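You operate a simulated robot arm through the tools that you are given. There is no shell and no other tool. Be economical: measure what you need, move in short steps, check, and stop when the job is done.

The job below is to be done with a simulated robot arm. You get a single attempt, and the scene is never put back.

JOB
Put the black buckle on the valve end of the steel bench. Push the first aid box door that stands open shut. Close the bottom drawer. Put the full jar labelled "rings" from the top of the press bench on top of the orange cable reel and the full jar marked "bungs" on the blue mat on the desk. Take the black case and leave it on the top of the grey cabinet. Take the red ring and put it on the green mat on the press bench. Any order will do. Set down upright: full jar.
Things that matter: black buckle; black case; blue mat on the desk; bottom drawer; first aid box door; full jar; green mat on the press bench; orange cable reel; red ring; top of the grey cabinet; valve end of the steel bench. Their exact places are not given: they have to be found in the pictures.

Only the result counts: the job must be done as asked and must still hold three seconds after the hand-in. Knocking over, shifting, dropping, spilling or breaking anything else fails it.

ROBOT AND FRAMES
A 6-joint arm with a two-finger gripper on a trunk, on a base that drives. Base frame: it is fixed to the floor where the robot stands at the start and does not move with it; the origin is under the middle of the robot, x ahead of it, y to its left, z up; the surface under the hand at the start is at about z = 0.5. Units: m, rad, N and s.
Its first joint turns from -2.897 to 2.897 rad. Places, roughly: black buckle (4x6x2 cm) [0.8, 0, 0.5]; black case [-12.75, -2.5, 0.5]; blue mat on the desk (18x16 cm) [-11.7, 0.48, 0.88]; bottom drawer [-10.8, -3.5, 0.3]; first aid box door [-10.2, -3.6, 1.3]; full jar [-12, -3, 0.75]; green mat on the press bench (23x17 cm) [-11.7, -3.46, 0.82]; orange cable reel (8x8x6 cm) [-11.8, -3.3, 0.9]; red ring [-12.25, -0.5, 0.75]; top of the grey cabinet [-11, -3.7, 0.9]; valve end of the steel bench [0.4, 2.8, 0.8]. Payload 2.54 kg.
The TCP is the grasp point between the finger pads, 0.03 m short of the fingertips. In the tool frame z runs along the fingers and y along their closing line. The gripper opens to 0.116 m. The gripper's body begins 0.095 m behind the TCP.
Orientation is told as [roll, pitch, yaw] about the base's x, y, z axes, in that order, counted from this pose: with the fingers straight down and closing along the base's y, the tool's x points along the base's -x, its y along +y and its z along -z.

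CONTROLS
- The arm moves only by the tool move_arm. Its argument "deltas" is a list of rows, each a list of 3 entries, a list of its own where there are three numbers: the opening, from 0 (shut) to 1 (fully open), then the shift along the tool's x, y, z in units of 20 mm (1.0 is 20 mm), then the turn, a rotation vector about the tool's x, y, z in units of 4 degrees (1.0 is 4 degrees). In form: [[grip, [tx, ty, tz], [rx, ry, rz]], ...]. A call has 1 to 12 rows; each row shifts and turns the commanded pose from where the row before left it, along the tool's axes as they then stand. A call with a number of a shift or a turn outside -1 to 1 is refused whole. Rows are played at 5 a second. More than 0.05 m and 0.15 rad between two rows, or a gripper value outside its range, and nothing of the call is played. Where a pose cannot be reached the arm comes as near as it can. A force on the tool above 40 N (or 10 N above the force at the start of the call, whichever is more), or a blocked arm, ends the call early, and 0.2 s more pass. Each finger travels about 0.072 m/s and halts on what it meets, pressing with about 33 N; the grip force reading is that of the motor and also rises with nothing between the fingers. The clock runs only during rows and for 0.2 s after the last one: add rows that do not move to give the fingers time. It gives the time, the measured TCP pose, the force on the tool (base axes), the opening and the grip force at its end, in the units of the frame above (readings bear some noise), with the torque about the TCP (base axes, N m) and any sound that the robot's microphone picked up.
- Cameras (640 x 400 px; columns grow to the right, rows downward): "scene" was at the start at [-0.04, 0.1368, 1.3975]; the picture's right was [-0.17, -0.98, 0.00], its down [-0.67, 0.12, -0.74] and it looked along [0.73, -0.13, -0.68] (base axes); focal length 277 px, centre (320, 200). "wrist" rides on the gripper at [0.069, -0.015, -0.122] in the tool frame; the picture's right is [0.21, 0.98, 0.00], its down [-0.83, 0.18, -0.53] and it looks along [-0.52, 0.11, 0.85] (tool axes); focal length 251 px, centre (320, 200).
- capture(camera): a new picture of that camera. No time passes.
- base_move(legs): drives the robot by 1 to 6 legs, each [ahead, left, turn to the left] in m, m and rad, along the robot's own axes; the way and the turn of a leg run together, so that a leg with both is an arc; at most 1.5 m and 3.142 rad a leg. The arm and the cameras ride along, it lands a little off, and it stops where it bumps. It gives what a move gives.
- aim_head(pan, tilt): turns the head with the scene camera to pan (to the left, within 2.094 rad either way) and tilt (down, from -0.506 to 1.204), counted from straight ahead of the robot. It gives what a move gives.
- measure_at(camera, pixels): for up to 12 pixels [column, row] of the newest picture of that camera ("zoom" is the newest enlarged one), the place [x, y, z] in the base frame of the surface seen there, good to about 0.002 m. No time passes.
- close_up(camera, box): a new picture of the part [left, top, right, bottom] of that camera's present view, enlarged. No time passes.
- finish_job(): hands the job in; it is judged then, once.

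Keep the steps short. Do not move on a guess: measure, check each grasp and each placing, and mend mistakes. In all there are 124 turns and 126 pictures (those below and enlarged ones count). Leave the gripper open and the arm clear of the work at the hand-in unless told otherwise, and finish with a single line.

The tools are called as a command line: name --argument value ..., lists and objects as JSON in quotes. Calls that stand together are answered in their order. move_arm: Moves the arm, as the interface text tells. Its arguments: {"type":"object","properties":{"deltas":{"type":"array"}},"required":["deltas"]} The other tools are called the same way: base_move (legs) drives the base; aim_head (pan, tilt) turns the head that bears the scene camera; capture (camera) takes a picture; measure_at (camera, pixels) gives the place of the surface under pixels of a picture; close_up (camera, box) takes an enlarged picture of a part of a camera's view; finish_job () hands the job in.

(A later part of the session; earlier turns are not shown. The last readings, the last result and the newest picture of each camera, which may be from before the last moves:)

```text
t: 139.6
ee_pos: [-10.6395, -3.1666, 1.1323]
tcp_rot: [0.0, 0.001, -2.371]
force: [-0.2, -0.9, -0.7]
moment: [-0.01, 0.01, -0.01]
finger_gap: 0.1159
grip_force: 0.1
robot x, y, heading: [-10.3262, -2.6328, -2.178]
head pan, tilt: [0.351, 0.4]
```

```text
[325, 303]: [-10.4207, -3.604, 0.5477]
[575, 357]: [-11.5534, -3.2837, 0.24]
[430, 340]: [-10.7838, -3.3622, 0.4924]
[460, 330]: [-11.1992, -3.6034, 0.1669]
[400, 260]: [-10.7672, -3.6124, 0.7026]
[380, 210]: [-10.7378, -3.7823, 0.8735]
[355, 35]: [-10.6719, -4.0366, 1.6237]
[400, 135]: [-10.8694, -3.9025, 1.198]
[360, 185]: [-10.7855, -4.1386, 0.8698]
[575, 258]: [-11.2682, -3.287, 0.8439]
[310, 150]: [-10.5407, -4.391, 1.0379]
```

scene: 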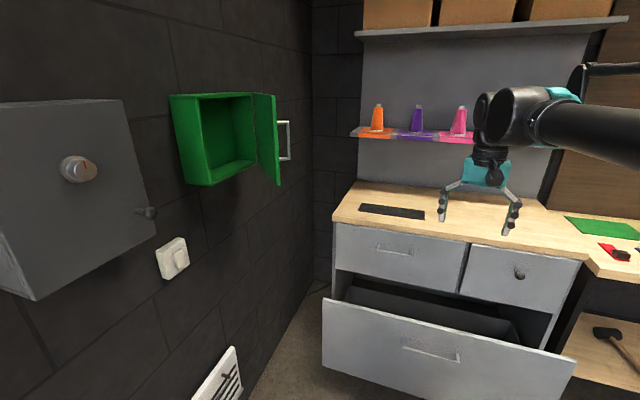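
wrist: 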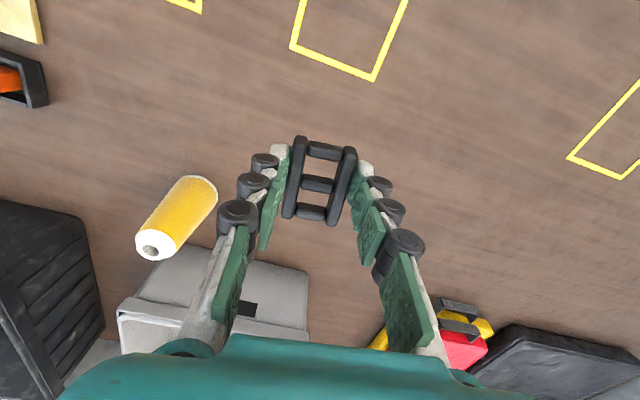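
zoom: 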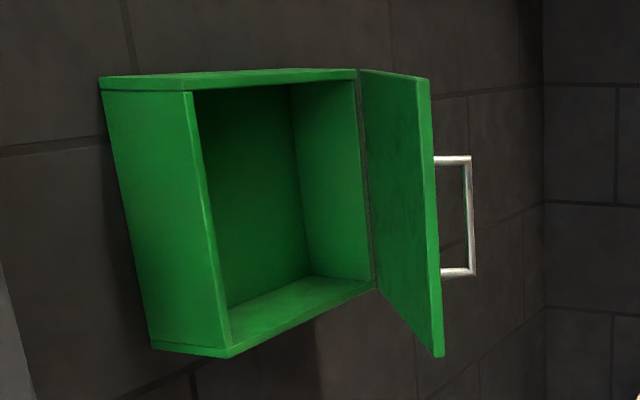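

The first-aid door is only about 41° open: its free edge is at (−10.23, −3.45) and the hinge at (−10.20, −3.68). I'll push its outer face toward the wall with closed, tilted fingers above the handle. First I'll square the yaw, then rise and move left.

move_arm --deltas '[[0, [0, 0, 0], [0, 0, -1]], [0, [0, 0, 0], [0, 0, -1]], [0, [0, 0, 0], [0, 0, -1]], [0, [-0.1, 0.9, -1], [0, 0, 0]], [0, [-0.1, 0.9, -1], [0, 0, 0]], [0, [-0.1, 0.9, -1], [0, 0, 0]], [0, [-0.1, 0.9, -1], [0, 0, 0]], [0, [-0.1, 0.9, -1], [0, 0, 0]], [0, [-0.1, 0.9, -1], [0, 0, 0]], [0, [-0.1, 0.9, -1], [0, 0, 0]], [0, [-0.1, 0.9, -1], [0, 0, 0]], [0, [-0.1, 0.9, -1], [0, 0, 0]]]'

move_arm --deltas '[[0, [0, 0.6, -0.8], [-1, 0, 0]], [0, [0, 0, 0], [-1, 0, 0]], [0, [0, 0, 0], [-1, 0, 0]], [0, [0, 0, 0], [-1, 0, 0]], [0, [0, 0, 0], [-1, 0, 0]], [0, [0, 0, 0], [-1, 0, 0]], [0, [0, 0, 0], [-1, 0, 0]], [0, [0, 0, 0], [-1, 0, 0]], [0, [0, 0, 0], [-1, 0, 0]], [0, [0, 0, 0], [-1, 0, 0]], [0, [0, 0, 0], [-1, 0, 0]]]'

capture --camera "scene"

```text
t: 142.2
ee_pos: [-10.5152, -3.2716, 1.3142]
tcp_rot: [0.001, 0.001, -2.162]
force: [0.2, 0.4, 0.2]
moment: [-0.01, 0.01, 0.0]
finger_gap: 0.0002
grip_force: 28.4
robot x, y, heading: [-10.3272, -2.6328, -2.177]
head pan, tilt: [0.351, 0.4]
```

```text
t: 144.6
ee_pos: [-10.5065, -3.2786, 1.3286]
tcp_rot: [0.77, -0.002, -2.163]
force: [-0.4, 0.1, 0.9]
moment: [0.0, -0.04, -0.02]
finger_gap: 0.0
grip_force: 28.4
robot x, y, heading: [-10.3223, -2.6345, -2.181]
head pan, tilt: [0.351, 0.4]
```

```text
97 pictures are left
```

scene: 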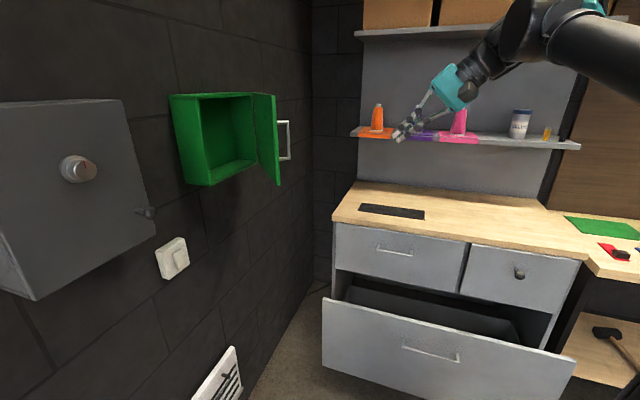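

I'll shift slightly up and in so that I press above the handle, then move left toward the door.

move_arm --deltas '[[0, [-0.75, 0.52, -0.54], [0, 0, 0]], [0, [-0.75, 0.52, -0.54], [0, 0, 0]], [0, [0, 1, 0.967], [0, 0, 0]], [0, [0, 1, 0.967], [0, 0, 0]], [0, [0, 1, 0.967], [0, 0, 0]], [0, [0, 1, 0.967], [0, 0, 0]], [0, [0, 1, 0.967], [0, 0, 0]], [0, [0, 1, 0.967], [0, 0, 0]], [0, [0, 1, 0.967], [0, 0, 0]], [0, [0, 1, 0.967], [0, 0, 0]], [0, [0, 1, 0.967], [0, 0, 0]]]'

close_up --camera "scene" --box '[120, 50, 440, 250]'

```text
t: 147.0
ee_pos: [-10.3139, -3.4434, 1.3591]
tcp_rot: [0.769, 0.0, -2.162]
force: [-0.2, 0.5, 0.3]
moment: [-0.03, 0.02, 0.0]
finger_gap: 0.0
grip_force: 28.5
robot x, y, heading: [-10.3221, -2.6342, -2.178]
head pan, tilt: [0.351, 0.4]
```

```text
2.00 times, centred on (280, 150) of scene
```

zoom: 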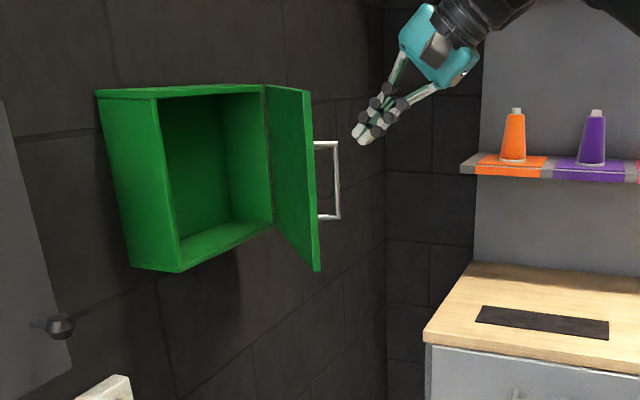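

The tips are just right of the door. I'll push left 0.18 m.

move_arm --deltas '[[0, [0, 0.719, 0.695], [0, 0, 0]], [0, [0, 0.719, 0.695], [0, 0, 0]], [0, [0, 0.719, 0.695], [0, 0, 0]], [0, [0, 0.719, 0.695], [0, 0, 0]], [0, [0, 0.719, 0.695], [0, 0, 0]], [0, [0, 0.719, 0.695], [0, 0, 0]], [0, [0, 0.719, 0.695], [0, 0, 0]], [0, [0, 0.719, 0.695], [0, 0, 0]], [0, [0, 0.4, 0.386], [0, 0, 0]]]'

close_up --camera "scene" --box '[120, 50, 440, 250]'

```text
t: 149.0
ee_pos: [-10.172, -3.5389, 1.3588]
tcp_rot: [0.768, -0.001, -2.162]
force: [0.6, 0.9, 1.6]
moment: [0.04, -0.02, 0.0]
finger_gap: 0.0
grip_force: 28.9
robot x, y, heading: [-10.3276, -2.6348, -2.177]
head pan, tilt: [0.351, 0.4]
```

```text
2.00 times, centred on (280, 150) of scene
```

zoom: 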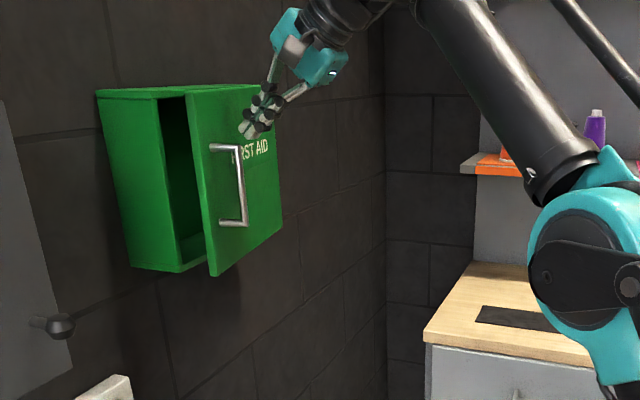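

The door is nearly shut. I'll keep pushing gently until it meets its frame.

move_arm --deltas '[[0, [0, 0.36, 0.347], [0, 0, 0]], [0, [0, 0.36, 0.347], [0, 0, 0]], [0, [0, 0.36, 0.347], [0, 0, 0]], [0, [0, 0.36, 0.347], [0, 0, 0]]]'

close_up --camera "scene" --box '[120, 50, 440, 250]'

```text
t: 150.0
ee_pos: [-10.1411, -3.5514, 1.3495]
tcp_rot: [0.77, 0.001, -2.163]
force: [0.0, 0.3, 0.0]
moment: [-0.02, -0.01, 0.03]
finger_gap: 0.0002
grip_force: 28.6
out of reach, approached as far as the arm can: row 2, 4
robot x, y, heading: [-10.3265, -2.6332, -2.178]
head pan, tilt: [0.351, 0.4]
```

```text
2.00 times, centred on (280, 150) of scene
```

zoom: 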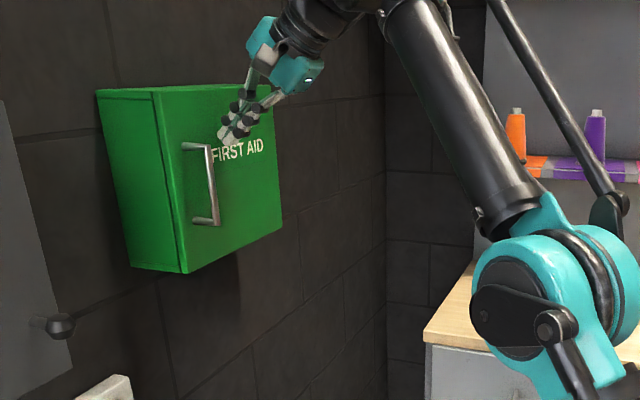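

The door looks shut. I'll retreat to the right and check it.

move_arm --deltas '[[0, [0, -0.7, -0.68], [0, 0, 0]], [0, [0, -0.7, -0.68], [0, 0, 0]], [0, [0, -1, -0.967], [0, 0, 0]], [0, [0, -1, -0.967], [0, 0, 0]], [0, [0, -1, -0.967], [0, 0, 0]], [0, [0, -1, -0.967], [0, 0, 0]], [0, [0, -1, -0.967], [0, 0, 0]], [0, [0, -1, -0.967], [0, 0, 0]], [0, [0, -1, -0.967], [0, 0, 0]], [0, [0, -1, -0.967], [0, 0, 0]], [0, [0, -1, -0.967], [0, 0, 0]], [0, [0, -1, -0.967], [0, 0, 0]]]'

close_up --camera "scene" --box '[150, 70, 330, 200]'

measure_at --camera "zoom" --pixels '[[190, 120], [215, 310], [345, 110], [370, 240], [140, 150], [165, 300]]'

```text
t: 152.6
ee_pos: [-10.4036, -3.3751, 1.3483]
tcp_rot: [0.767, 0.0, -2.161]
force: [0.3, 0.3, 0.7]
moment: [0.02, -0.02, 0.0]
finger_gap: 0.0
grip_force: 28.1
robot x, y, heading: [-10.3284, -2.6361, -2.179]
head pan, tilt: [0.351, 0.4]
```

```text
3.08 times, centred on (240, 135) of scene
```

zoom: 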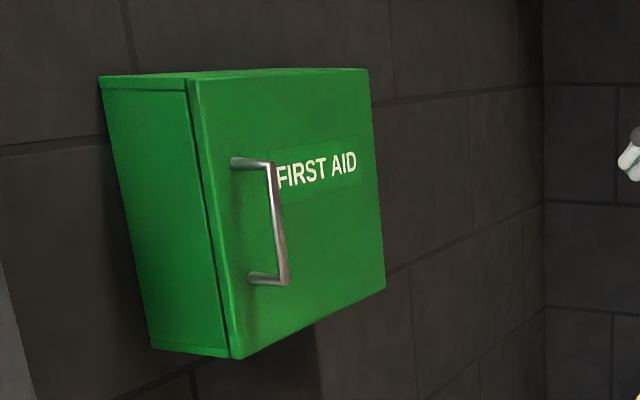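

```text
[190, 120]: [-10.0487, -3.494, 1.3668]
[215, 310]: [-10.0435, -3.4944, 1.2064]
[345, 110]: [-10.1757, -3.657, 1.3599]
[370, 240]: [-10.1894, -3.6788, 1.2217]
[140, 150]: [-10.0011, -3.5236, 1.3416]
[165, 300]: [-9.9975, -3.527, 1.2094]
```

The door is shut (its face is flat at t≈6.41–6.42). Next is the drawer: un-roll the tool, retreat, and bring it in front of the drawer.

move_arm --deltas '[[0, [0.6, 0, 0], [1, 0, 0]], [0, [0.6, 0, 0], [1, 0, 0]], [0, [0.6, 0, 0], [1, 0, 0]], [0, [0.6, 0, 0], [1, 0, 0]], [0, [0.6, 0, 0], [1, 0, 0]], [0, [0.6, 0, 0], [1, 0, 0]], [0, [0.6, 0, 0], [1, 0, 0]], [0, [0.6, 0, 0], [1, 0, 0]], [0, [0.6, 0, 0], [1, 0, 0]], [0, [0.6, 0, 0], [1, 0, 0]], [0, [0.6, 0, 0], [1, 0, 0]]]'

move_arm --deltas '[[0, [0, -1, 1], [0, 0, 0]], [0, [0, -1, 1], [0, 0, 0]], [0, [0, -1, 1], [0, 0, 0]], [0, [0, -1, 1], [0, 0, 0]], [0, [0, -1, 1], [0, 0, 0]], [0, [0, -1, 1], [0, 0, 0]], [0, [0, -1, 1], [0, 0, 0]], [0, [0, -1, 1], [0, 0, 0]], [0, [0, -1, 1], [0, 0, 0]], [0, [0, -1, 1], [0, 0, 0]], [0, [0, -1, 1], [0, 0, 0]], [0, [0, -1, 1], [0, 0, 0]]]'

move_arm --deltas '[[0, [0, -1, 1], [0, 0, 0]], [0, [0, -1, 1], [0, 0, 0]], [0, [0, -1, 1], [0, 0, 0]], [0, [0, -1, 1], [0, 0, 0]], [0, [0, 0, 1], [0, 0, 0]], [0, [0, 0, 1], [0, 0, 0]], [0, [0, 0, 1], [0, 0, 0]], [0, [0, 0, 1], [0, 0, 0]], [0, [0, 0, 1], [0, 0, 0]], [0, [0, 0, 1], [0, 0, 0]], [0, [0, 0, 1], [0, 0, 0]], [0, [0, 0, 1], [0, 0, 0]]]'

```text
t: 155.0
ee_pos: [-10.3304, -3.2658, 1.3495]
tcp_rot: [-0.001, 0.0, -2.163]
force: [0.3, -0.2, -0.3]
moment: [0.0, -0.02, 0.03]
finger_gap: 0.0
grip_force: 28.2
robot x, y, heading: [-10.3226, -2.6317, -2.179]
head pan, tilt: [0.351, 0.4]
```

```text
t: 157.6
ee_pos: [-10.5305, -3.1314, 1.1093]
tcp_rot: [0.001, 0.0, -2.161]
force: [-0.3, -0.3, 0.3]
moment: [-0.02, 0.01, 0.0]
finger_gap: 0.0001
grip_force: 28.1
robot x, y, heading: [-10.323, -2.6343, -2.18]
head pan, tilt: [0.351, 0.4]
```

```text
t: 160.2
ee_pos: [-10.5956, -3.0882, 0.8691]
tcp_rot: [0.0, -0.001, -2.162]
force: [-1.1, 0.5, -0.4]
moment: [0.01, 0.0, -0.02]
finger_gap: 0.0
grip_force: 28.2
robot x, y, heading: [-10.3248, -2.6327, -2.184]
head pan, tilt: [0.351, 0.4]
```

I'll pitch the tool forward about 48° so the fingertips lead.

move_arm --deltas '[[0, [0, 0, 0], [0, -1, 0]], [0, [0, 0, 0], [0, -1, 0]], [0, [0, 0, 0], [0, -1, 0]], [0, [0, 0, 0], [0, -1, 0]], [0, [0, 0, 0], [0, -1, 0]], [0, [0, 0, 0], [0, -1, 0]], [0, [0, 0, 0], [0, -1, 0]], [0, [0, 0, 0], [0, -1, 0]], [0, [0, 0, 0], [0, -1, 0]], [0, [0, 0, 0], [0, -1, 0]], [0, [0, 0, 0], [0, -1, 0]], [0, [0, 0, 0], [0, -1, 0]]]'

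```text
t: 162.8
ee_pos: [-10.5978, -3.0956, 0.8746]
tcp_rot: [0.001, -0.837, -2.163]
force: [0.5, -0.2, 0.6]
moment: [0.0, 0.05, 0.02]
finger_gap: 0.0
grip_force: 29.3
robot x, y, heading: [-10.3249, -2.6329, -2.183]
head pan, tilt: [0.351, 0.4]
```

Now I'll lower in front of the drawer.

move_arm --deltas '[[0, [0.97, 0, 0.88], [0, 0, 0]], [0, [0.97, 0, 0.88], [0, 0, 0]], [0, [0.97, 0, 0.88], [0, 0, 0]], [0, [0.97, 0, 0.88], [0, 0, 0]], [0, [0.97, 0, 0.88], [0, 0, 0]], [0, [0.97, 0, 0.88], [0, 0, 0]], [0, [0.97, 0, 0.88], [0, 0, 0]], [0, [0.97, 0, 0.88], [0, 0, 0]], [0, [0.97, 0, 0.88], [0, 0, 0]], [0, [0.97, 0, 0.88], [0, 0, 0]], [0, [0.97, 0, 0.88], [0, 0, 0]], [0, [0.97, 0, 0.88], [0, 0, 0]]]'

move_arm --deltas '[[0, [0.97, 0, 0.88], [0, 0, 0]], [0, [0.97, 0, 0.88], [0, 0, 0]], [0, [0.97, 0, 0.88], [0, 0, 0]], [0, [0.97, 0, 0.88], [0, 0, 0]], [0, [0.97, 0, 0.88], [0, 0, 0]], [0, [-0.67, 0, 0.74], [0, 0, 0]], [0, [-0.67, 0, 0.74], [0, 0, 0]], [0, [-0.67, 0, 0.74], [0, 0, 0]], [0, [-0.67, 0, 0.74], [0, 0, 0]], [0, [-0.67, 0, 0.74], [0, 0, 0]], [0, [-0.67, 0, 0.74], [0, 0, 0]]]'

aim_head --pan 0.3 --tilt 0.8

capture --camera "scene"

```text
t: 165.6
ee_pos: [-10.6001, -3.1275, 0.8436]
tcp_rot: [0.0, -0.838, -2.162]
force: [0.0, -0.4, -0.1]
moment: [0.01, 0.02, 0.03]
finger_gap: 0.0
grip_force: 28.5
out of reach, approached as far as the arm can: row 2, 3, 4, 5, 6, 7, 8, 9, 10, 11, 12
robot x, y, heading: [-10.3258, -2.6332, -2.179]
head pan, tilt: [0.351, 0.4]
stopped in row 12: the arm was blocked; the commanded pose is now the measured one
```

```text
t: 168.0
ee_pos: [-10.6685, -3.2274, 0.8362]
tcp_rot: [0.0, -0.837, -2.16]
force: [0.5, 0.3, -0.1]
moment: [0.01, 0.02, 0.01]
finger_gap: 0.0
grip_force: 29.2
out of reach, approached as far as the arm can: row 1, 2, 3, 4, 5
robot x, y, heading: [-10.3284, -2.6305, -2.179]
head pan, tilt: [0.351, 0.4]
```

```text
t: 168.9
ee_pos: [-10.668, -3.2259, 0.8372]
tcp_rot: [0.0, -0.835, -2.162]
force: [-0.5, -0.2, 0.1]
moment: [0.03, -0.04, 0.04]
finger_gap: 0.0002
grip_force: 28.1
robot x, y, heading: [-10.3271, -2.6364, -2.181]
head pan, tilt: [0.3, 0.799]
```

```text
92 pictures are left
```

scene: 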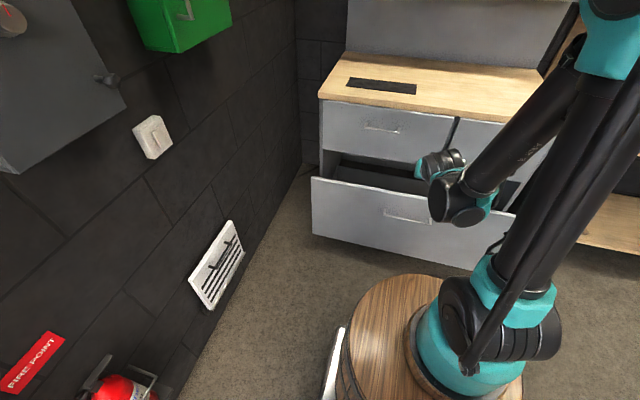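

The arm can't fold that low so close in. I'll back up 0.25 m, extend ahead, then lower.

base_move --legs '[[-0.27, 0, 0.02]]'

move_arm --deltas '[[0, [-0.67, 0, 0.74], [0, 0, 0]], [0, [-0.67, 0, 0.74], [0, 0, 0]], [0, [-0.67, 0, 0.74], [0, 0, 0]], [0, [-0.67, 0, 0.74], [0, 0, 0]], [0, [-0.67, 0, 0.74], [0, 0, 0]], [0, [-0.67, 0, 0.74], [0, 0, 0]], [0, [-0.67, 0, 0.74], [0, 0, 0]], [0, [-0.67, 0, 0.74], [0, 0, 0]], [0, [-0.67, 0, 0.74], [0, 0, 0]], [0, [-0.67, 0, 0.74], [0, 0, 0]], [0, [0.97, 0, 0.88], [0, 0, 0]], [0, [0.97, 0, 0.88], [0, 0, 0]]]'

move_arm --deltas '[[0, [0.97, 0, 0.88], [0, 0, 0]], [0, [0.97, 0, 0.88], [0, 0, 0]], [0, [0.97, 0, 0.88], [0, 0, 0]], [0, [0.97, 0, 0.88], [0, 0, 0]], [0, [0.97, 0, 0.88], [0, 0, 0]], [0, [0.97, 0, 0.88], [0, 0, 0]], [0, [0.97, 0, 0.88], [0, 0, 0]], [0, [0.97, 0, 0.88], [0, 0, 0]], [0, [0.97, 0, 0.88], [0, 0, 0]], [0, [0.97, 0, 0.88], [0, 0, 0]], [0, [0.97, 0, 0.88], [0, 0, 0]], [0, [0.97, 0, 0.88], [0, 0, 0]]]'

capture --camera "scene"

```text
t: 170.8
ee_pos: [-10.5006, -3.0055, 0.8364]
tcp_rot: [0.0, -0.838, -2.142]
force: [-0.5, 1.2, 0.6]
moment: [-0.02, 0.04, 0.01]
finger_gap: 0.0
grip_force: 28.7
robot x, y, heading: [-10.1678, -2.4093, -2.159]
head pan, tilt: [0.3, 0.799]
```

```text
t: 173.4
ee_pos: [-10.6094, -3.1747, 0.7851]
tcp_rot: [-0.001, -0.838, -2.141]
force: [1.2, -0.2, 0.6]
moment: [-0.03, 0.03, -0.01]
finger_gap: 0.0002
grip_force: 28.1
robot x, y, heading: [-10.1711, -2.4058, -2.162]
head pan, tilt: [0.3, 0.799]
```

```text
t: 176.0
ee_pos: [-10.6508, -3.2777, 0.5407]
tcp_rot: [0.0, -0.837, -2.143]
force: [0.0, 0.4, 0.2]
moment: [-0.01, -0.02, 0.0]
finger_gap: 0.0002
grip_force: 28.4
out of reach, approached as far as the arm can: row 3, 4, 5, 6, 7, 8, 9, 10, 11, 12
robot x, y, heading: [-10.1726, -2.406, -2.155]
head pan, tilt: [0.3, 0.799]
```

```text
91 pictures are left
```

scene: 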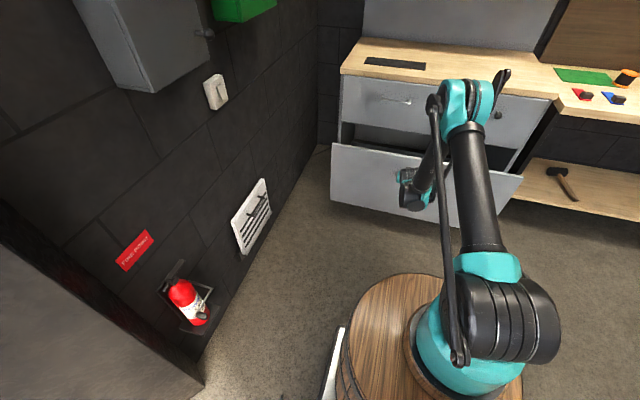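

The fingertips are at about z 0.52, just above the handle height and in front of the drawer face. I'll push by driving the base forward 0.28 m, then check.

base_move --legs '[[0.28, 0, 0]]'

capture --camera "scene"

```text
t: 178.0
ee_pos: [-10.8089, -3.5095, 0.543]
tcp_rot: [-0.001, -0.836, -2.142]
force: [-0.2, -0.2, 0.8]
moment: [-0.02, 0.0, 0.02]
finger_gap: 0.0
grip_force: 28.9
robot x, y, heading: [-10.3243, -2.6432, -2.163]
head pan, tilt: [0.3, 0.799]
```

```text
90 pictures are left
```

scene: 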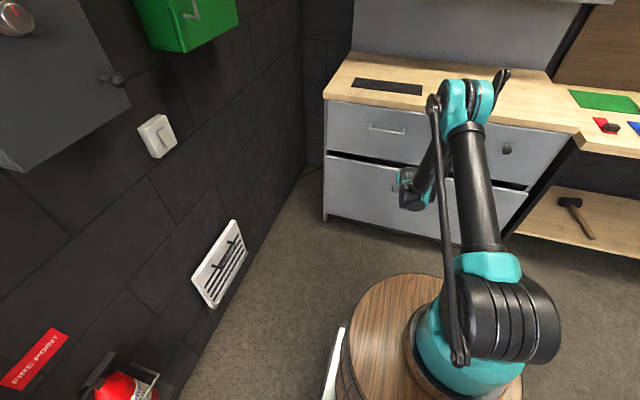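

measure_at --camera "scene" --pixels '[[335, 170], [335, 210], [345, 130], [380, 180], [380, 125], [515, 160], [512, 210], [500, 205]]'

```text
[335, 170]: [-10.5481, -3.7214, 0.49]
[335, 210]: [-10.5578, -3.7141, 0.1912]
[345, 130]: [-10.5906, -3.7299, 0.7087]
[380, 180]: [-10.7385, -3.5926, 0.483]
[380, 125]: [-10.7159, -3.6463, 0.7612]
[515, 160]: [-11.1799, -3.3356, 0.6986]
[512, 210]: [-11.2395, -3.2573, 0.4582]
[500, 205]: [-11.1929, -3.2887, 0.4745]
```

The drawer face is at s=8.957 and the upper drawers at 8.988, so 3 cm remain. I'll push a little more.

base_move --legs '[[0.04, 0, 0]]'

capture --camera "scene"

measure_at --camera "scene" --pixels '[[340, 175], [338, 205], [345, 135], [380, 180], [515, 165], [508, 212]]'

```text
t: 179.0
ee_pos: [-10.8274, -3.5372, 0.5398]
tcp_rot: [0.001, -0.829, -2.142]
force: [1.0, 1.9, -1.1]
moment: [0.03, -0.01, -0.01]
finger_gap: 0.0
grip_force: 28.5
robot x, y, heading: [-10.3482, -2.6726, -2.161]
head pan, tilt: [0.3, 0.799]
stopped in leg 1: the force on the tool passed its limit at 54 N (the readings are from after the stop); the commanded pose is now the measured one
```

```text
89 pictures are left
```

scene: 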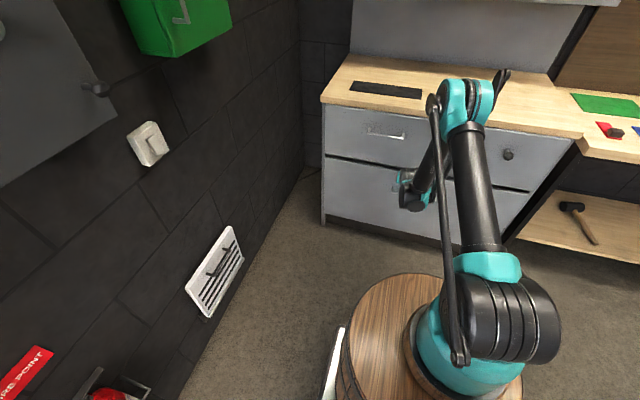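

```text
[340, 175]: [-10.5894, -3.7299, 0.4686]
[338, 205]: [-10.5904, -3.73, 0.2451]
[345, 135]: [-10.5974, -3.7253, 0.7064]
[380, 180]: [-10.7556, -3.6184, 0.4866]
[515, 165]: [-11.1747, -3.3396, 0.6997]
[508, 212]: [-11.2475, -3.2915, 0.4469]
```

The drawer is flush (s=8.988). I'll back off, raise and straighten the tool, and open the gripper.

base_move --legs '[[-0.45, 0, 0]]'

move_arm --deltas '[[0, [-0.97, 0, -0.88], [0, 0, 0]], [0, [-0.97, 0, -0.88], [0, 0, 0]], [0, [-0.97, 0, -0.88], [0, 0, 0]], [0, [-0.97, 0, -0.88], [0, 0, 0]], [0, [-0.97, 0, -0.88], [0, 0, 0]], [0, [-0.97, 0, -0.88], [0, 0, 0]], [0, [-0.97, 0, -0.88], [0, 0, 0]], [0, [-0.97, 0, -0.88], [0, 0, 0]], [0, [-0.97, 0, -0.88], [0, 0, 0]], [0, [-0.97, 0, -0.88], [0, 0, 0]], [0, [-0.97, 0, -0.88], [0, 0, 0]], [0, [-0.97, 0, -0.88], [0, 0, 0]]]'

move_arm --deltas '[[0, [0, 0, 0], [0, 1, 0]], [0, [0, 0, 0], [0, 1, 0]], [0, [0, 0, 0], [0, 1, 0]], [0, [0, 0, 0], [0, 1, 0]], [0, [0, 0, 0], [0, 1, 0]], [0, [0, 0, 0], [0, 1, 0]], [0, [0, 0, 0], [0, 1, 0]], [0, [0, 0, 0], [0, 1, 0]], [0, [0, 0, 0], [0, 1, 0]], [0.5, [0, 0, 0], [0, 1, 0]], [1, [0, 0, 0], [0, 1, 0]], [1, [0, 0, 0], [0, 0.9, 0]]]'

```text
t: 181.7
ee_pos: [-10.5774, -3.162, 0.5402]
tcp_rot: [-0.001, -0.83, -2.144]
force: [0.2, 0.3, 0.1]
moment: [0.02, 0.0, -0.02]
finger_gap: 0.0
grip_force: 28.8
robot x, y, heading: [-10.0977, -2.3014, -2.167]
head pan, tilt: [0.3, 0.799]
```

```text
t: 184.3
ee_pos: [-10.5784, -3.165, 0.854]
tcp_rot: [0.0, -0.828, -2.145]
force: [0.3, -1.1, 0.1]
moment: [0.01, -0.01, -0.01]
finger_gap: 0.0
grip_force: 28.5
robot x, y, heading: [-10.0985, -2.2965, -2.159]
head pan, tilt: [0.3, 0.799]
```

```text
t: 186.9
ee_pos: [-10.5785, -3.1621, 0.8557]
tcp_rot: [-0.001, 0.003, -2.146]
force: [-0.2, 0.9, 1.0]
moment: [-0.05, -0.03, 0.01]
finger_gap: 0.1009
grip_force: 0.0
robot x, y, heading: [-10.0994, -2.2977, -2.166]
head pan, tilt: [0.3, 0.799]
```

move_arm --deltas '[[1, [1, 0, -1], [0, 0, 0]], [1, [1, 0, -1], [0, 0, 0]], [1, [1, 0, -1], [0, 0, 0]], [1, [1, 0, -1], [0, 0, 0]], [1, [1, 0, -1], [0, 0, 0]], [1, [1, 0, -1], [0, 0, 0]], [1, [1, 0, -1], [0, 0, 0]], [1, [1, 0, -1], [0, 0, 0]], [1, [1, 0, -1], [0, 0, 0]], [1, [1, 0, -1], [0, 0, 0]], [1, [1, 0, -1], [0, 0, 0]], [1, [1, 0, -1], [0, 0, 0]]]'

base_move --legs '[[0.55, -0.92, 0]]'

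aim_head --pan 0.0 --tilt 0.45

capture --camera "scene"

```text
t: 189.5
ee_pos: [-10.4471, -2.963, 1.0942]
tcp_rot: [-0.001, 0.003, -2.146]
force: [0.0, -0.4, -0.6]
moment: [0.03, 0.0, 0.01]
finger_gap: 0.1159
grip_force: 0.0
robot x, y, heading: [-10.0969, -2.299, -2.162]
head pan, tilt: [0.3, 0.799]
```

```text
t: 195.0
ee_pos: [-11.5068, -2.9142, 1.0937]
tcp_rot: [-0.001, 0.003, -2.137]
force: [1.2, -0.4, 0.5]
moment: [0.01, -0.01, 0.0]
finger_gap: 0.1159
grip_force: 0.0
robot x, y, heading: [-11.1595, -2.2481, -2.157]
head pan, tilt: [0.3, 0.799]
```

```text
t: 195.8
ee_pos: [-11.5052, -2.9141, 1.0953]
tcp_rot: [0.0, 0.0, -2.137]
force: [-0.4, -0.6, -0.1]
moment: [0.0, -0.02, 0.0]
finger_gap: 0.116
grip_force: 0.0
robot x, y, heading: [-11.1609, -2.2429, -2.157]
head pan, tilt: [0.0, 0.45]
```

```text
88 pictures are left
```

scene: 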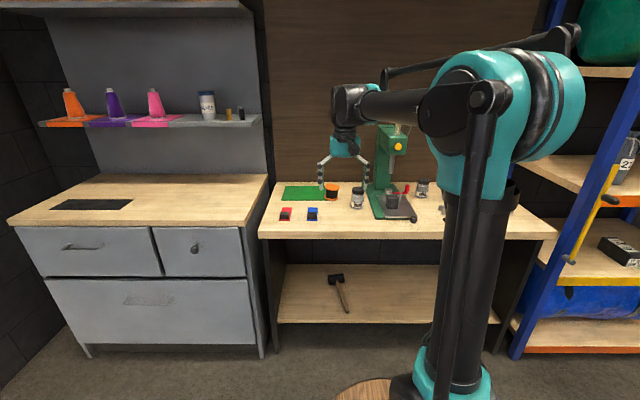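

I'll enlarge the bench-top jars and the black case.

close_up --camera "scene" --box '[265, 160, 445, 272]'

measure_at --camera "zoom" --pixels '[[330, 95], [330, 120], [330, 168], [303, 140], [355, 140], [237, 100], [237, 140], [210, 115], [262, 115], [70, 95], [120, 140], [210, 145]]'

close_up --camera "scene" --box '[540, 120, 640, 290]'

```text
3.56 times, centred on (355, 216) of scene
```

zoom: 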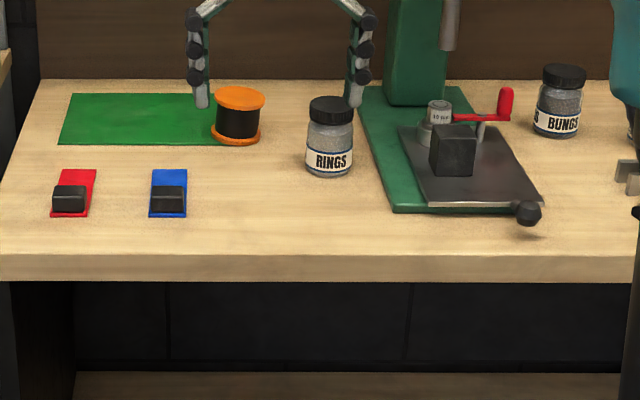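

```text
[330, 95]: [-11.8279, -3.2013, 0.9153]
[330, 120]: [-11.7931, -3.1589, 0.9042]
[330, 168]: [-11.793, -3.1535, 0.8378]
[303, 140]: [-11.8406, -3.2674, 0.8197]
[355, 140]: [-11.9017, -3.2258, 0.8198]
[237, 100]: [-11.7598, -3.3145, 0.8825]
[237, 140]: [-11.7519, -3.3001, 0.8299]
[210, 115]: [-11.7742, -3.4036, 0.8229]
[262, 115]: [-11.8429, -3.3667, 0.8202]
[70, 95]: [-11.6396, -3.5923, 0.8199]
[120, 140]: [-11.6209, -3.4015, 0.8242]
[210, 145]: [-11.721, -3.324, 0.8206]
```

```text
2.35 times, centred on (590, 205) of scene
```

zoom: 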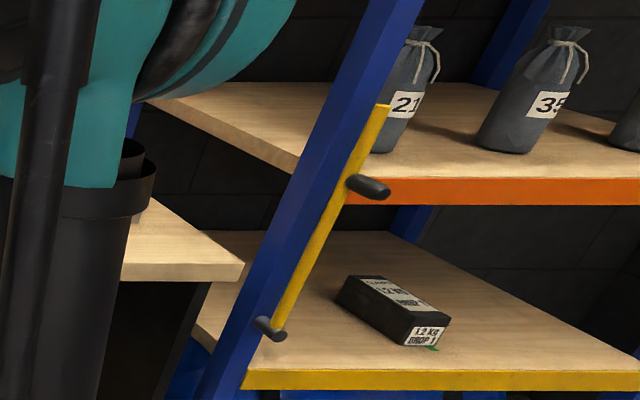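

measure_at --camera "scene" --pixels '[[385, 170], [398, 147], [408, 130], [375, 205], [415, 218], [422, 185], [385, 130]]'

move_arm --deltas '[[1, [0.6, 0, -0.6], [0, 0, 0]], [1, [0.6, 0, -0.6], [0, 0, 0]], [1, [0.6, 0, -0.6], [0, 0, 0]], [1, [0.6, 0, -0.6], [0, 0, 0]], [1, [0.6, 0, -0.6], [0, 0, 0]], [1, [0.6, 0, -0.6], [0, 0, 0]]]'

base_move --legs '[[0.35, 0, 0]]'

aim_head --pan -0.05 --tilt 0.6

capture --camera "scene"

```text
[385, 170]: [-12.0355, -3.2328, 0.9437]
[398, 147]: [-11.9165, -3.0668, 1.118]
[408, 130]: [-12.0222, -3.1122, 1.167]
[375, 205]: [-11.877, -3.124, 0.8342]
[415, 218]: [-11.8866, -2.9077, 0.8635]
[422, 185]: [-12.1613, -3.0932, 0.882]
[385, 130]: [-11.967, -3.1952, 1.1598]
```

```text
t: 197.2
ee_pos: [-11.468, -2.853, 1.1674]
tcp_rot: [0.001, 0.003, -2.138]
force: [0.7, 0.2, 0.5]
moment: [0.02, -0.02, -0.03]
finger_gap: 0.1157
grip_force: 0.0
robot x, y, heading: [-11.1605, -2.2463, -2.157]
head pan, tilt: [0.0, 0.45]
```

```text
t: 199.5
ee_pos: [-11.6605, -3.1426, 1.1672]
tcp_rot: [0.0, 0.001, -2.14]
force: [0.0, -0.2, -0.2]
moment: [0.01, -0.01, 0.03]
finger_gap: 0.1163
grip_force: 0.1
robot x, y, heading: [-11.3566, -2.5369, -2.153]
head pan, tilt: [0.0, 0.45]
```

```text
t: 200.2
ee_pos: [-11.6605, -3.143, 1.1672]
tcp_rot: [-0.001, 0.001, -2.141]
force: [-0.2, -0.9, -0.2]
moment: [-0.03, 0.02, -0.01]
finger_gap: 0.1163
grip_force: 0.1
robot x, y, heading: [-11.3532, -2.5332, -2.158]
head pan, tilt: [-0.051, 0.6]
```

```text
85 pictures are left
```

scene: 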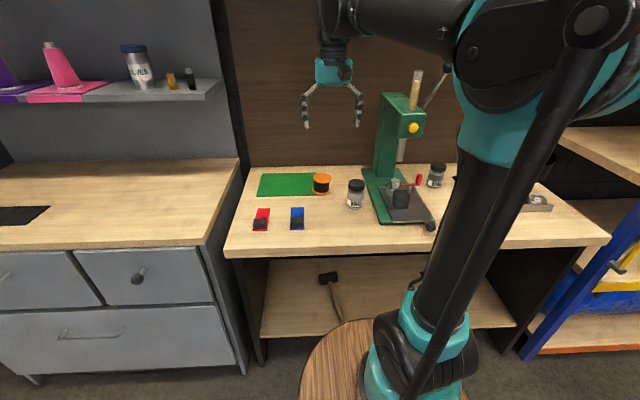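

close_up --camera "scene" --box '[245, 155, 373, 235]'

measure_at --camera "zoom" --pixels '[[555, 130], [520, 137], [590, 137], [555, 150], [383, 105], [345, 108], [420, 108], [383, 120], [553, 245], [385, 195], [555, 180], [515, 190]]'

close_up --camera "scene" --box '[410, 150, 474, 200]'

```text
5.00 times, centred on (309, 195) of scene
```

zoom: 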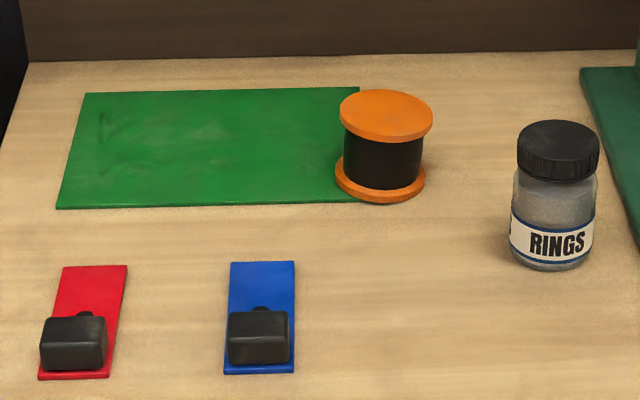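

```text
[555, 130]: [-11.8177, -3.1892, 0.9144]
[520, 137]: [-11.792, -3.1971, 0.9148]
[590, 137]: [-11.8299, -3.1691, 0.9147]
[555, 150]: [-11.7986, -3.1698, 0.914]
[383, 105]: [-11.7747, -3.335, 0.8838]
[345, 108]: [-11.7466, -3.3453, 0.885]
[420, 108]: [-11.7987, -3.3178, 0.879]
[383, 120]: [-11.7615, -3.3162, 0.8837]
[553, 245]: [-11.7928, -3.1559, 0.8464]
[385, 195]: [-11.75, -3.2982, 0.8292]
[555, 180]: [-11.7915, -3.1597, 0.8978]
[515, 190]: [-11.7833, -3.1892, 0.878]
```

```text
8.00 times, centred on (442, 175) of scene
```

zoom: 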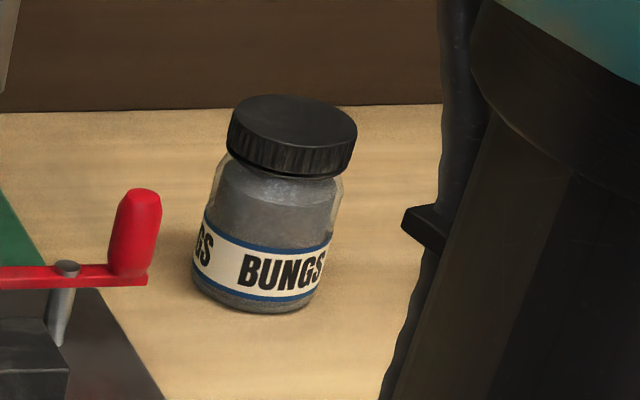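

The RINGS jar stands at (−11.810, −3.181) with its lid at 0.9145. The reel's centre is (−11.766, −3.321) with its top at 0.884. I'll move over the jar with the gripper partly open, to clear the press base.

move_arm --deltas '[[0.73, [-0.94, -0.88, 0.3], [0, 0, 0]], [0.73, [-0.94, -0.88, 0.3], [0, 0, 0]], [0.73, [-0.94, -0.88, 0.3], [0, 0, 0]], [0.73, [-0.94, -0.88, 0.3], [0, 0, 0]], [0.73, [-0.94, -0.88, 0.3], [0, 0, 0]], [0.73, [-0.94, -0.88, 0.3], [0, 0, 0]], [0.73, [0, 0, 1], [0, 0, 0]], [0.73, [0, 0, 1], [0, 0, 0]], [0.73, [0, 0, 1], [0, 0, 0]], [0.73, [0, 0, 1], [0, 0, 0]], [0.73, [0, 0, 0], [0, 0, 0]]]'

capture --camera "wrist"

capture --camera "scene"

```text
t: 202.6
ee_pos: [-11.8097, -3.1792, 1.0521]
tcp_rot: [0.0, 0.002, -2.14]
force: [0.2, 0.8, 0.8]
moment: [-0.02, 0.0, 0.03]
finger_gap: 0.0846
grip_force: 0.0
robot x, y, heading: [-11.3544, -2.5357, -2.159]
head pan, tilt: [-0.051, 0.6]
```

```text
82 pictures are left
```

wrist: 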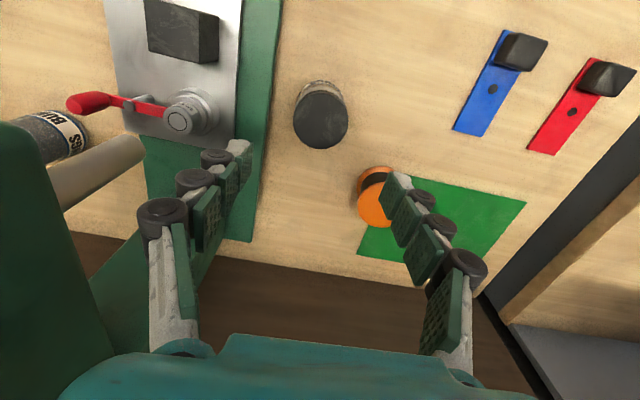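

```text
81 pictures are left
```

scene: 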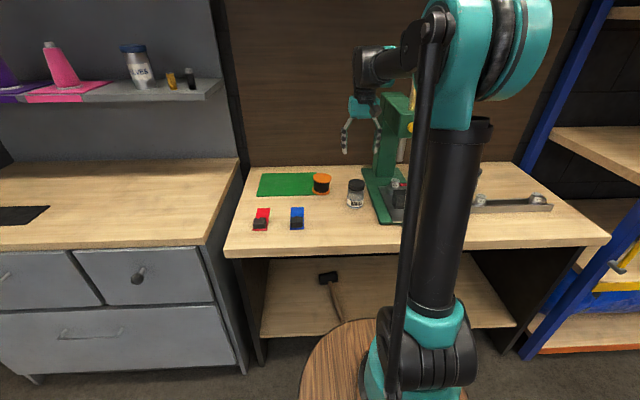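

I'll verify the jar's centre from the wrist view.

measure_at --camera "wrist" --pixels '[[296, 118], [346, 122], [320, 97], [322, 145], [321, 120], [240, 150], [210, 155], [375, 205]]'

```text
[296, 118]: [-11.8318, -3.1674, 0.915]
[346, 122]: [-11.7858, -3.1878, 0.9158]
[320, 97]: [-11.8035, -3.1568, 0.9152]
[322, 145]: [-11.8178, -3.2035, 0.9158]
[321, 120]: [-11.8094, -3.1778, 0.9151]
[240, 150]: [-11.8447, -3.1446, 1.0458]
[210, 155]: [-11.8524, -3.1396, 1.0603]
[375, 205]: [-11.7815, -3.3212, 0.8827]
```

The TCP is centred on the lid. I'll descend to z=0.875 and close.

move_arm --deltas '[[0.73, [0, 0, 1], [0, 0, 0]], [0.73, [0, 0, 1], [0, 0, 0]], [0.73, [0, 0, 1], [0, 0, 0]], [0.73, [0, 0, 1], [0, 0, 0]], [0.73, [0, 0, 1], [0, 0, 0]], [0.73, [0, 0, 1], [0, 0, 0]], [0.73, [0, 0, 1], [0, 0, 0]], [0.73, [0, 0, 1], [0, 0, 0]], [0.73, [0, 0, 0.9], [0, 0, 0]], [0, [0, 0, 0], [0, 0, 0]], [0, [0, 0, 0], [0, 0, 0]], [0, [0, 0, 0], [0, 0, 0]]]'

move_arm --deltas '[[0, [0, 0, 0], [0, 0, 0]], [0, [0, 0, -0.5], [0, 0, 0]], [0, [0, 0, -1], [0, 0, 0]], [0, [0, 0, -1], [0, 0, 0]], [0, [0, 0, -1], [0, 0, 0]], [0, [0, 0, -1], [0, 0, 0]], [0, [0, 0, -1], [0, 0, 0]], [0, [0, 0, -1], [0, 0, 0]]]'

capture --camera "wrist"

```text
t: 205.2
ee_pos: [-11.8103, -3.1807, 0.8729]
tcp_rot: [0.0, 0.002, -2.139]
force: [0.3, -0.2, 0.5]
moment: [-0.04, -0.08, -0.06]
finger_gap: 0.0585
grip_force: 32.4
robot x, y, heading: [-11.3539, -2.5349, -2.157]
head pan, tilt: [-0.051, 0.6]
```

```text
t: 207.0
ee_pos: [-11.8116, -3.1798, 1.0042]
tcp_rot: [0.001, 0.003, -2.14]
force: [-0.1, 1.0, -2.0]
moment: [0.01, 0.01, 0.01]
finger_gap: 0.0589
grip_force: 33.0
robot x, y, heading: [-11.3497, -2.5343, -2.16]
head pan, tilt: [-0.051, 0.6]
```

```text
80 pictures are left
```

wrist: 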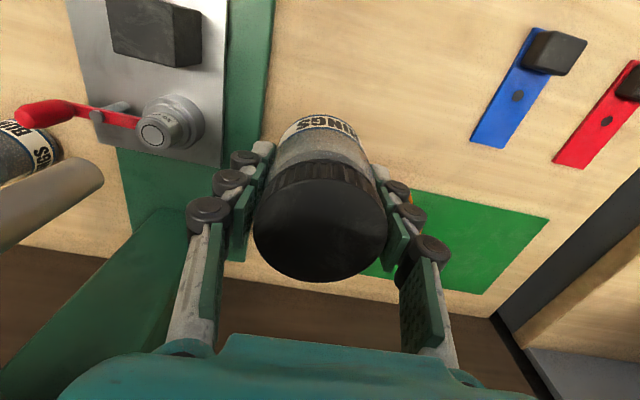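

It's held securely and clear. I'll move over the reel centre.

move_arm --deltas '[[0, [-0.787, 0.955, 0], [0, 0, 0]], [0, [-0.787, 0.955, 0], [0, 0, 0]], [0, [-0.787, 0.955, 0], [0, 0, 0]], [0, [-0.787, 0.955, 0], [0, 0, 0]], [0, [-0.787, 0.955, 0], [0, 0, 0]], [0, [-0.787, 0.955, 0], [0, 0, 0]], [0, [0, 0, 0], [0, 0, 0]]]'

close_up --camera "scene" --box '[245, 115, 405, 215]'

measure_at --camera "zoom" --pixels '[[305, 240], [285, 245], [325, 245], [305, 180], [305, 215], [305, 280], [280, 170], [330, 170]]'

```text
t: 208.6
ee_pos: [-11.7639, -3.3227, 1.0034]
tcp_rot: [-0.002, 0.003, -2.14]
force: [-0.4, 0.3, -2.0]
moment: [0.01, 0.01, -0.03]
finger_gap: 0.0585
grip_force: 32.8
robot x, y, heading: [-11.3508, -2.5369, -2.159]
head pan, tilt: [-0.051, 0.6]
```

```text
4.00 times, centred on (325, 165) of scene
```

zoom: 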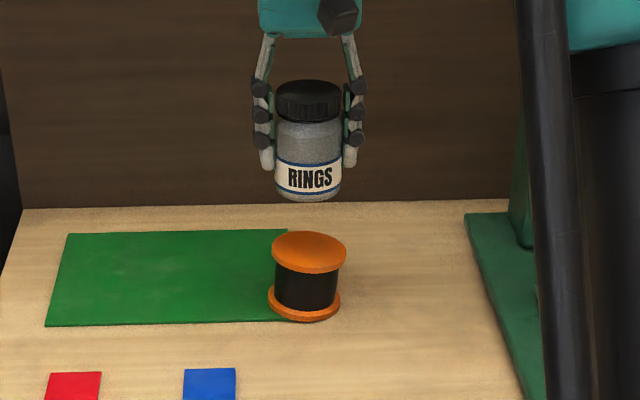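

```text
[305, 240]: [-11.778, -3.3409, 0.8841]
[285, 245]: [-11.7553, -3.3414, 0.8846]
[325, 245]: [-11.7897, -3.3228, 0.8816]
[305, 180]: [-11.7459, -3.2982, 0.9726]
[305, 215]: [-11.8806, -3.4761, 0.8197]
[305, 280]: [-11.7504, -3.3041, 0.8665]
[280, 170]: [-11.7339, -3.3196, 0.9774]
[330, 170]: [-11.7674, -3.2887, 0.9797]
```

measure_at --camera "zoom" --pixels '[[308, 252], [273, 252], [344, 252], [308, 234], [308, 262], [335, 240], [280, 262]]'

```text
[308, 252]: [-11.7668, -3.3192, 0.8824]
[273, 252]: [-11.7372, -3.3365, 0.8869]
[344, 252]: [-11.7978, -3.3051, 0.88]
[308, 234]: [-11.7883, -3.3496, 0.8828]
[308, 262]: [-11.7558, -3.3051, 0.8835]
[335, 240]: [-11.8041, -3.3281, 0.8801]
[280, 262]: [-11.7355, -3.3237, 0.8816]
```

The reel's centre is (−11.767, −3.320). I'll lower to about 0.938 and feel for contact.

move_arm --deltas '[[0, [0, -0.19, 1], [0, 0, 0]], [0, [0, 0, 1], [0, 0, 0]], [0, [0, 0, 0.8], [0, 0, 0]], [0, [0, 0, 0.4], [0, 0, 0]], [0, [0, 0, 0], [0, 0, 0]]]'

close_up --camera "scene" --box '[265, 125, 393, 205]'

```text
t: 209.8
ee_pos: [-11.7678, -3.3194, 0.94]
tcp_rot: [0.0, 0.001, -2.14]
force: [-0.2, -0.1, -2.4]
moment: [-0.01, 0.03, 0.0]
finger_gap: 0.0585
grip_force: 33.6
robot x, y, heading: [-11.3509, -2.535, -2.161]
head pan, tilt: [-0.051, 0.6]
```

```text
5.00 times, centred on (329, 165) of scene
```

zoom: 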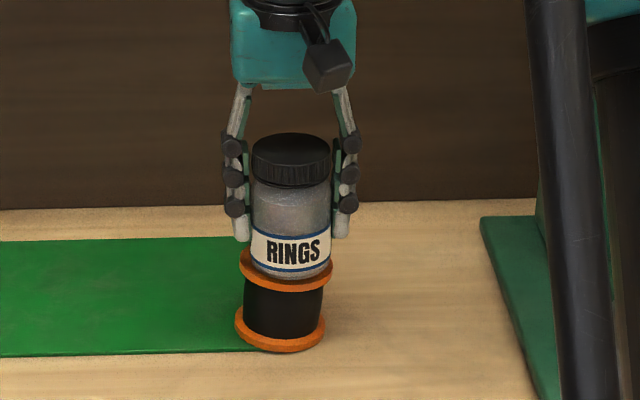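

It's still carrying the weight. I'll lower a couple of mm more.

move_arm --deltas '[[0, [0, 0, 0.1], [0, 0, 0]], [0, [0, 0, 0], [0, 0, 0]]]'

move_arm --deltas '[[0, [0, 0, 0.08], [0, 0, 0]], [0, [0, 0, 0], [0, 0, 0]]]'

```text
t: 210.4
ee_pos: [-11.7664, -3.3197, 0.9367]
tcp_rot: [0.0, 0.002, -2.141]
force: [0.1, -4.1, 10.3]
moment: [-0.47, -0.37, -0.12]
finger_gap: 0.0591
grip_force: 33.1
robot x, y, heading: [-11.3487, -2.5348, -2.157]
head pan, tilt: [-0.051, 0.6]
```

```text
t: 211.0
ee_pos: [-11.7666, -3.3187, 0.9369]
tcp_rot: [0.0, 0.002, -2.138]
force: [1.2, -5.0, 19.3]
moment: [-0.58, -0.63, -0.12]
finger_gap: 0.059
grip_force: 32.6
robot x, y, heading: [-11.356, -2.5367, -2.157]
head pan, tilt: [-0.051, 0.6]
```

It's seated. I'll ease up 1.5 mm, open partly, and rise straight up.

move_arm --deltas '[[0, [0, 0, -0.08], [0, 0, 0]], [0.2, [0, 0, -0.04], [0, 0, 0]], [0.73, [0, 0, 0], [0, 0, 0]], [0.73, [0, 0, 0], [0, 0, 0]], [0.73, [0, 0, 0], [0, 0, 0]], [0.73, [0, 0, -0.5], [0, 0, 0]], [0.73, [0, 0, -1], [0, 0, 0]], [0.73, [0, 0, -1], [0, 0, 0]], [0.73, [0, 0, -1], [0, 0, 0]], [0.73, [0, 0, -1], [0, 0, 0]], [0.73, [0, 0, -1], [0, 0, 0]], [0.73, [0, 0, -1], [0, 0, 0]]]'

close_up --camera "scene" --box '[265, 125, 393, 205]'

```text
t: 213.6
ee_pos: [-11.7662, -3.3208, 1.068]
tcp_rot: [-0.001, 0.002, -2.14]
force: [-0.1, -0.2, -0.5]
moment: [0.0, 0.02, 0.0]
finger_gap: 0.0848
grip_force: 0.0
robot x, y, heading: [-11.3529, -2.5343, -2.16]
head pan, tilt: [-0.051, 0.6]
```

```text
5.00 times, centred on (329, 165) of scene
```

zoom: 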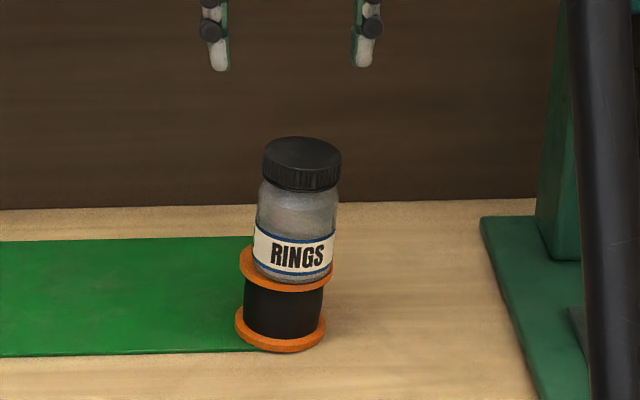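

I'll check the jar's lid for level.

measure_at --camera "zoom" --pixels '[[268, 152], [336, 158], [302, 142], [302, 165], [290, 270]]'

```text
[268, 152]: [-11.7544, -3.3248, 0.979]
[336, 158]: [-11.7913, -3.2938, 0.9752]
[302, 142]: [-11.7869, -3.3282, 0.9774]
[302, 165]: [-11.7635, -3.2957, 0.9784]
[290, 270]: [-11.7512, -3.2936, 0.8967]
```

The jar is level enough (the reel itself leans slightly, half on the mat) and stable. Next is the BUNGS jar: retract, back off a bit, shift right, and look.

move_arm --deltas '[[0.73, [0.3, 0, -1], [0, 0, 0]], [0.73, [1, 0, -0.5], [0, 0, 0]], [0.73, [1, 0, -0.5], [0, 0, 0]], [0.73, [1, 0, -0.5], [0, 0, 0]], [0.73, [1, 0, -0.5], [0, 0, 0]], [0.73, [1, 0, -0.5], [0, 0, 0]], [0.73, [1, 0, -0.5], [0, 0, 0]], [0.73, [1, 0, -0.5], [0, 0, 0]], [0.73, [1, 0, 0], [0, 0, 0]], [0.73, [1, 0, 0], [0, 0, 0]], [0.73, [1, 0, 0], [0, 0, 0]], [0.73, [1, 0, 0], [0, 0, 0]]]'

base_move --legs '[[-0.2, 0, 0], [0, -0.47, 0]]'

aim_head --pan 0.0 --tilt 0.55

capture --camera "scene"

```text
t: 216.2
ee_pos: [-11.6463, -3.1281, 1.1578]
tcp_rot: [0.001, 0.002, -2.141]
force: [0.4, -0.9, -1.0]
moment: [0.0, 0.0, 0.0]
finger_gap: 0.0851
grip_force: 0.1
robot x, y, heading: [-11.3488, -2.5369, -2.157]
head pan, tilt: [-0.051, 0.6]
```

```text
t: 220.2
ee_pos: [-11.9254, -2.7015, 1.158]
tcp_rot: [-0.001, 0.002, -2.142]
force: [0.0, -0.6, 0.3]
moment: [0.02, 0.0, 0.03]
finger_gap: 0.0848
grip_force: 0.1
robot x, y, heading: [-11.634, -2.1106, -2.161]
head pan, tilt: [-0.051, 0.6]
```

```text
t: 220.8
ee_pos: [-11.9271, -2.7032, 1.1582]
tcp_rot: [0.001, 0.001, -2.141]
force: [0.2, 0.3, -0.7]
moment: [0.0, 0.01, 0.01]
finger_gap: 0.0845
grip_force: 0.1
robot x, y, heading: [-11.6322, -2.1064, -2.156]
head pan, tilt: [0.0, 0.55]
```

```text
76 pictures are left
```

scene: 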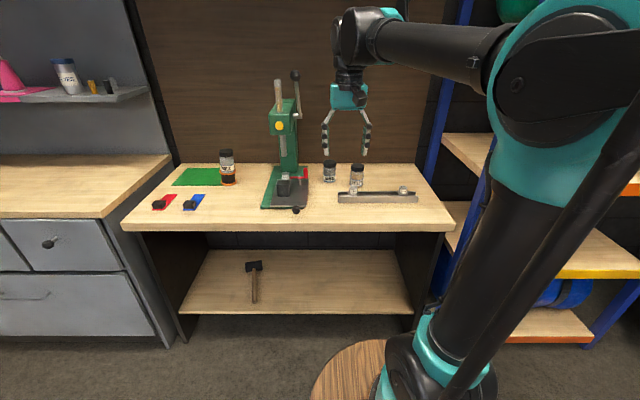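

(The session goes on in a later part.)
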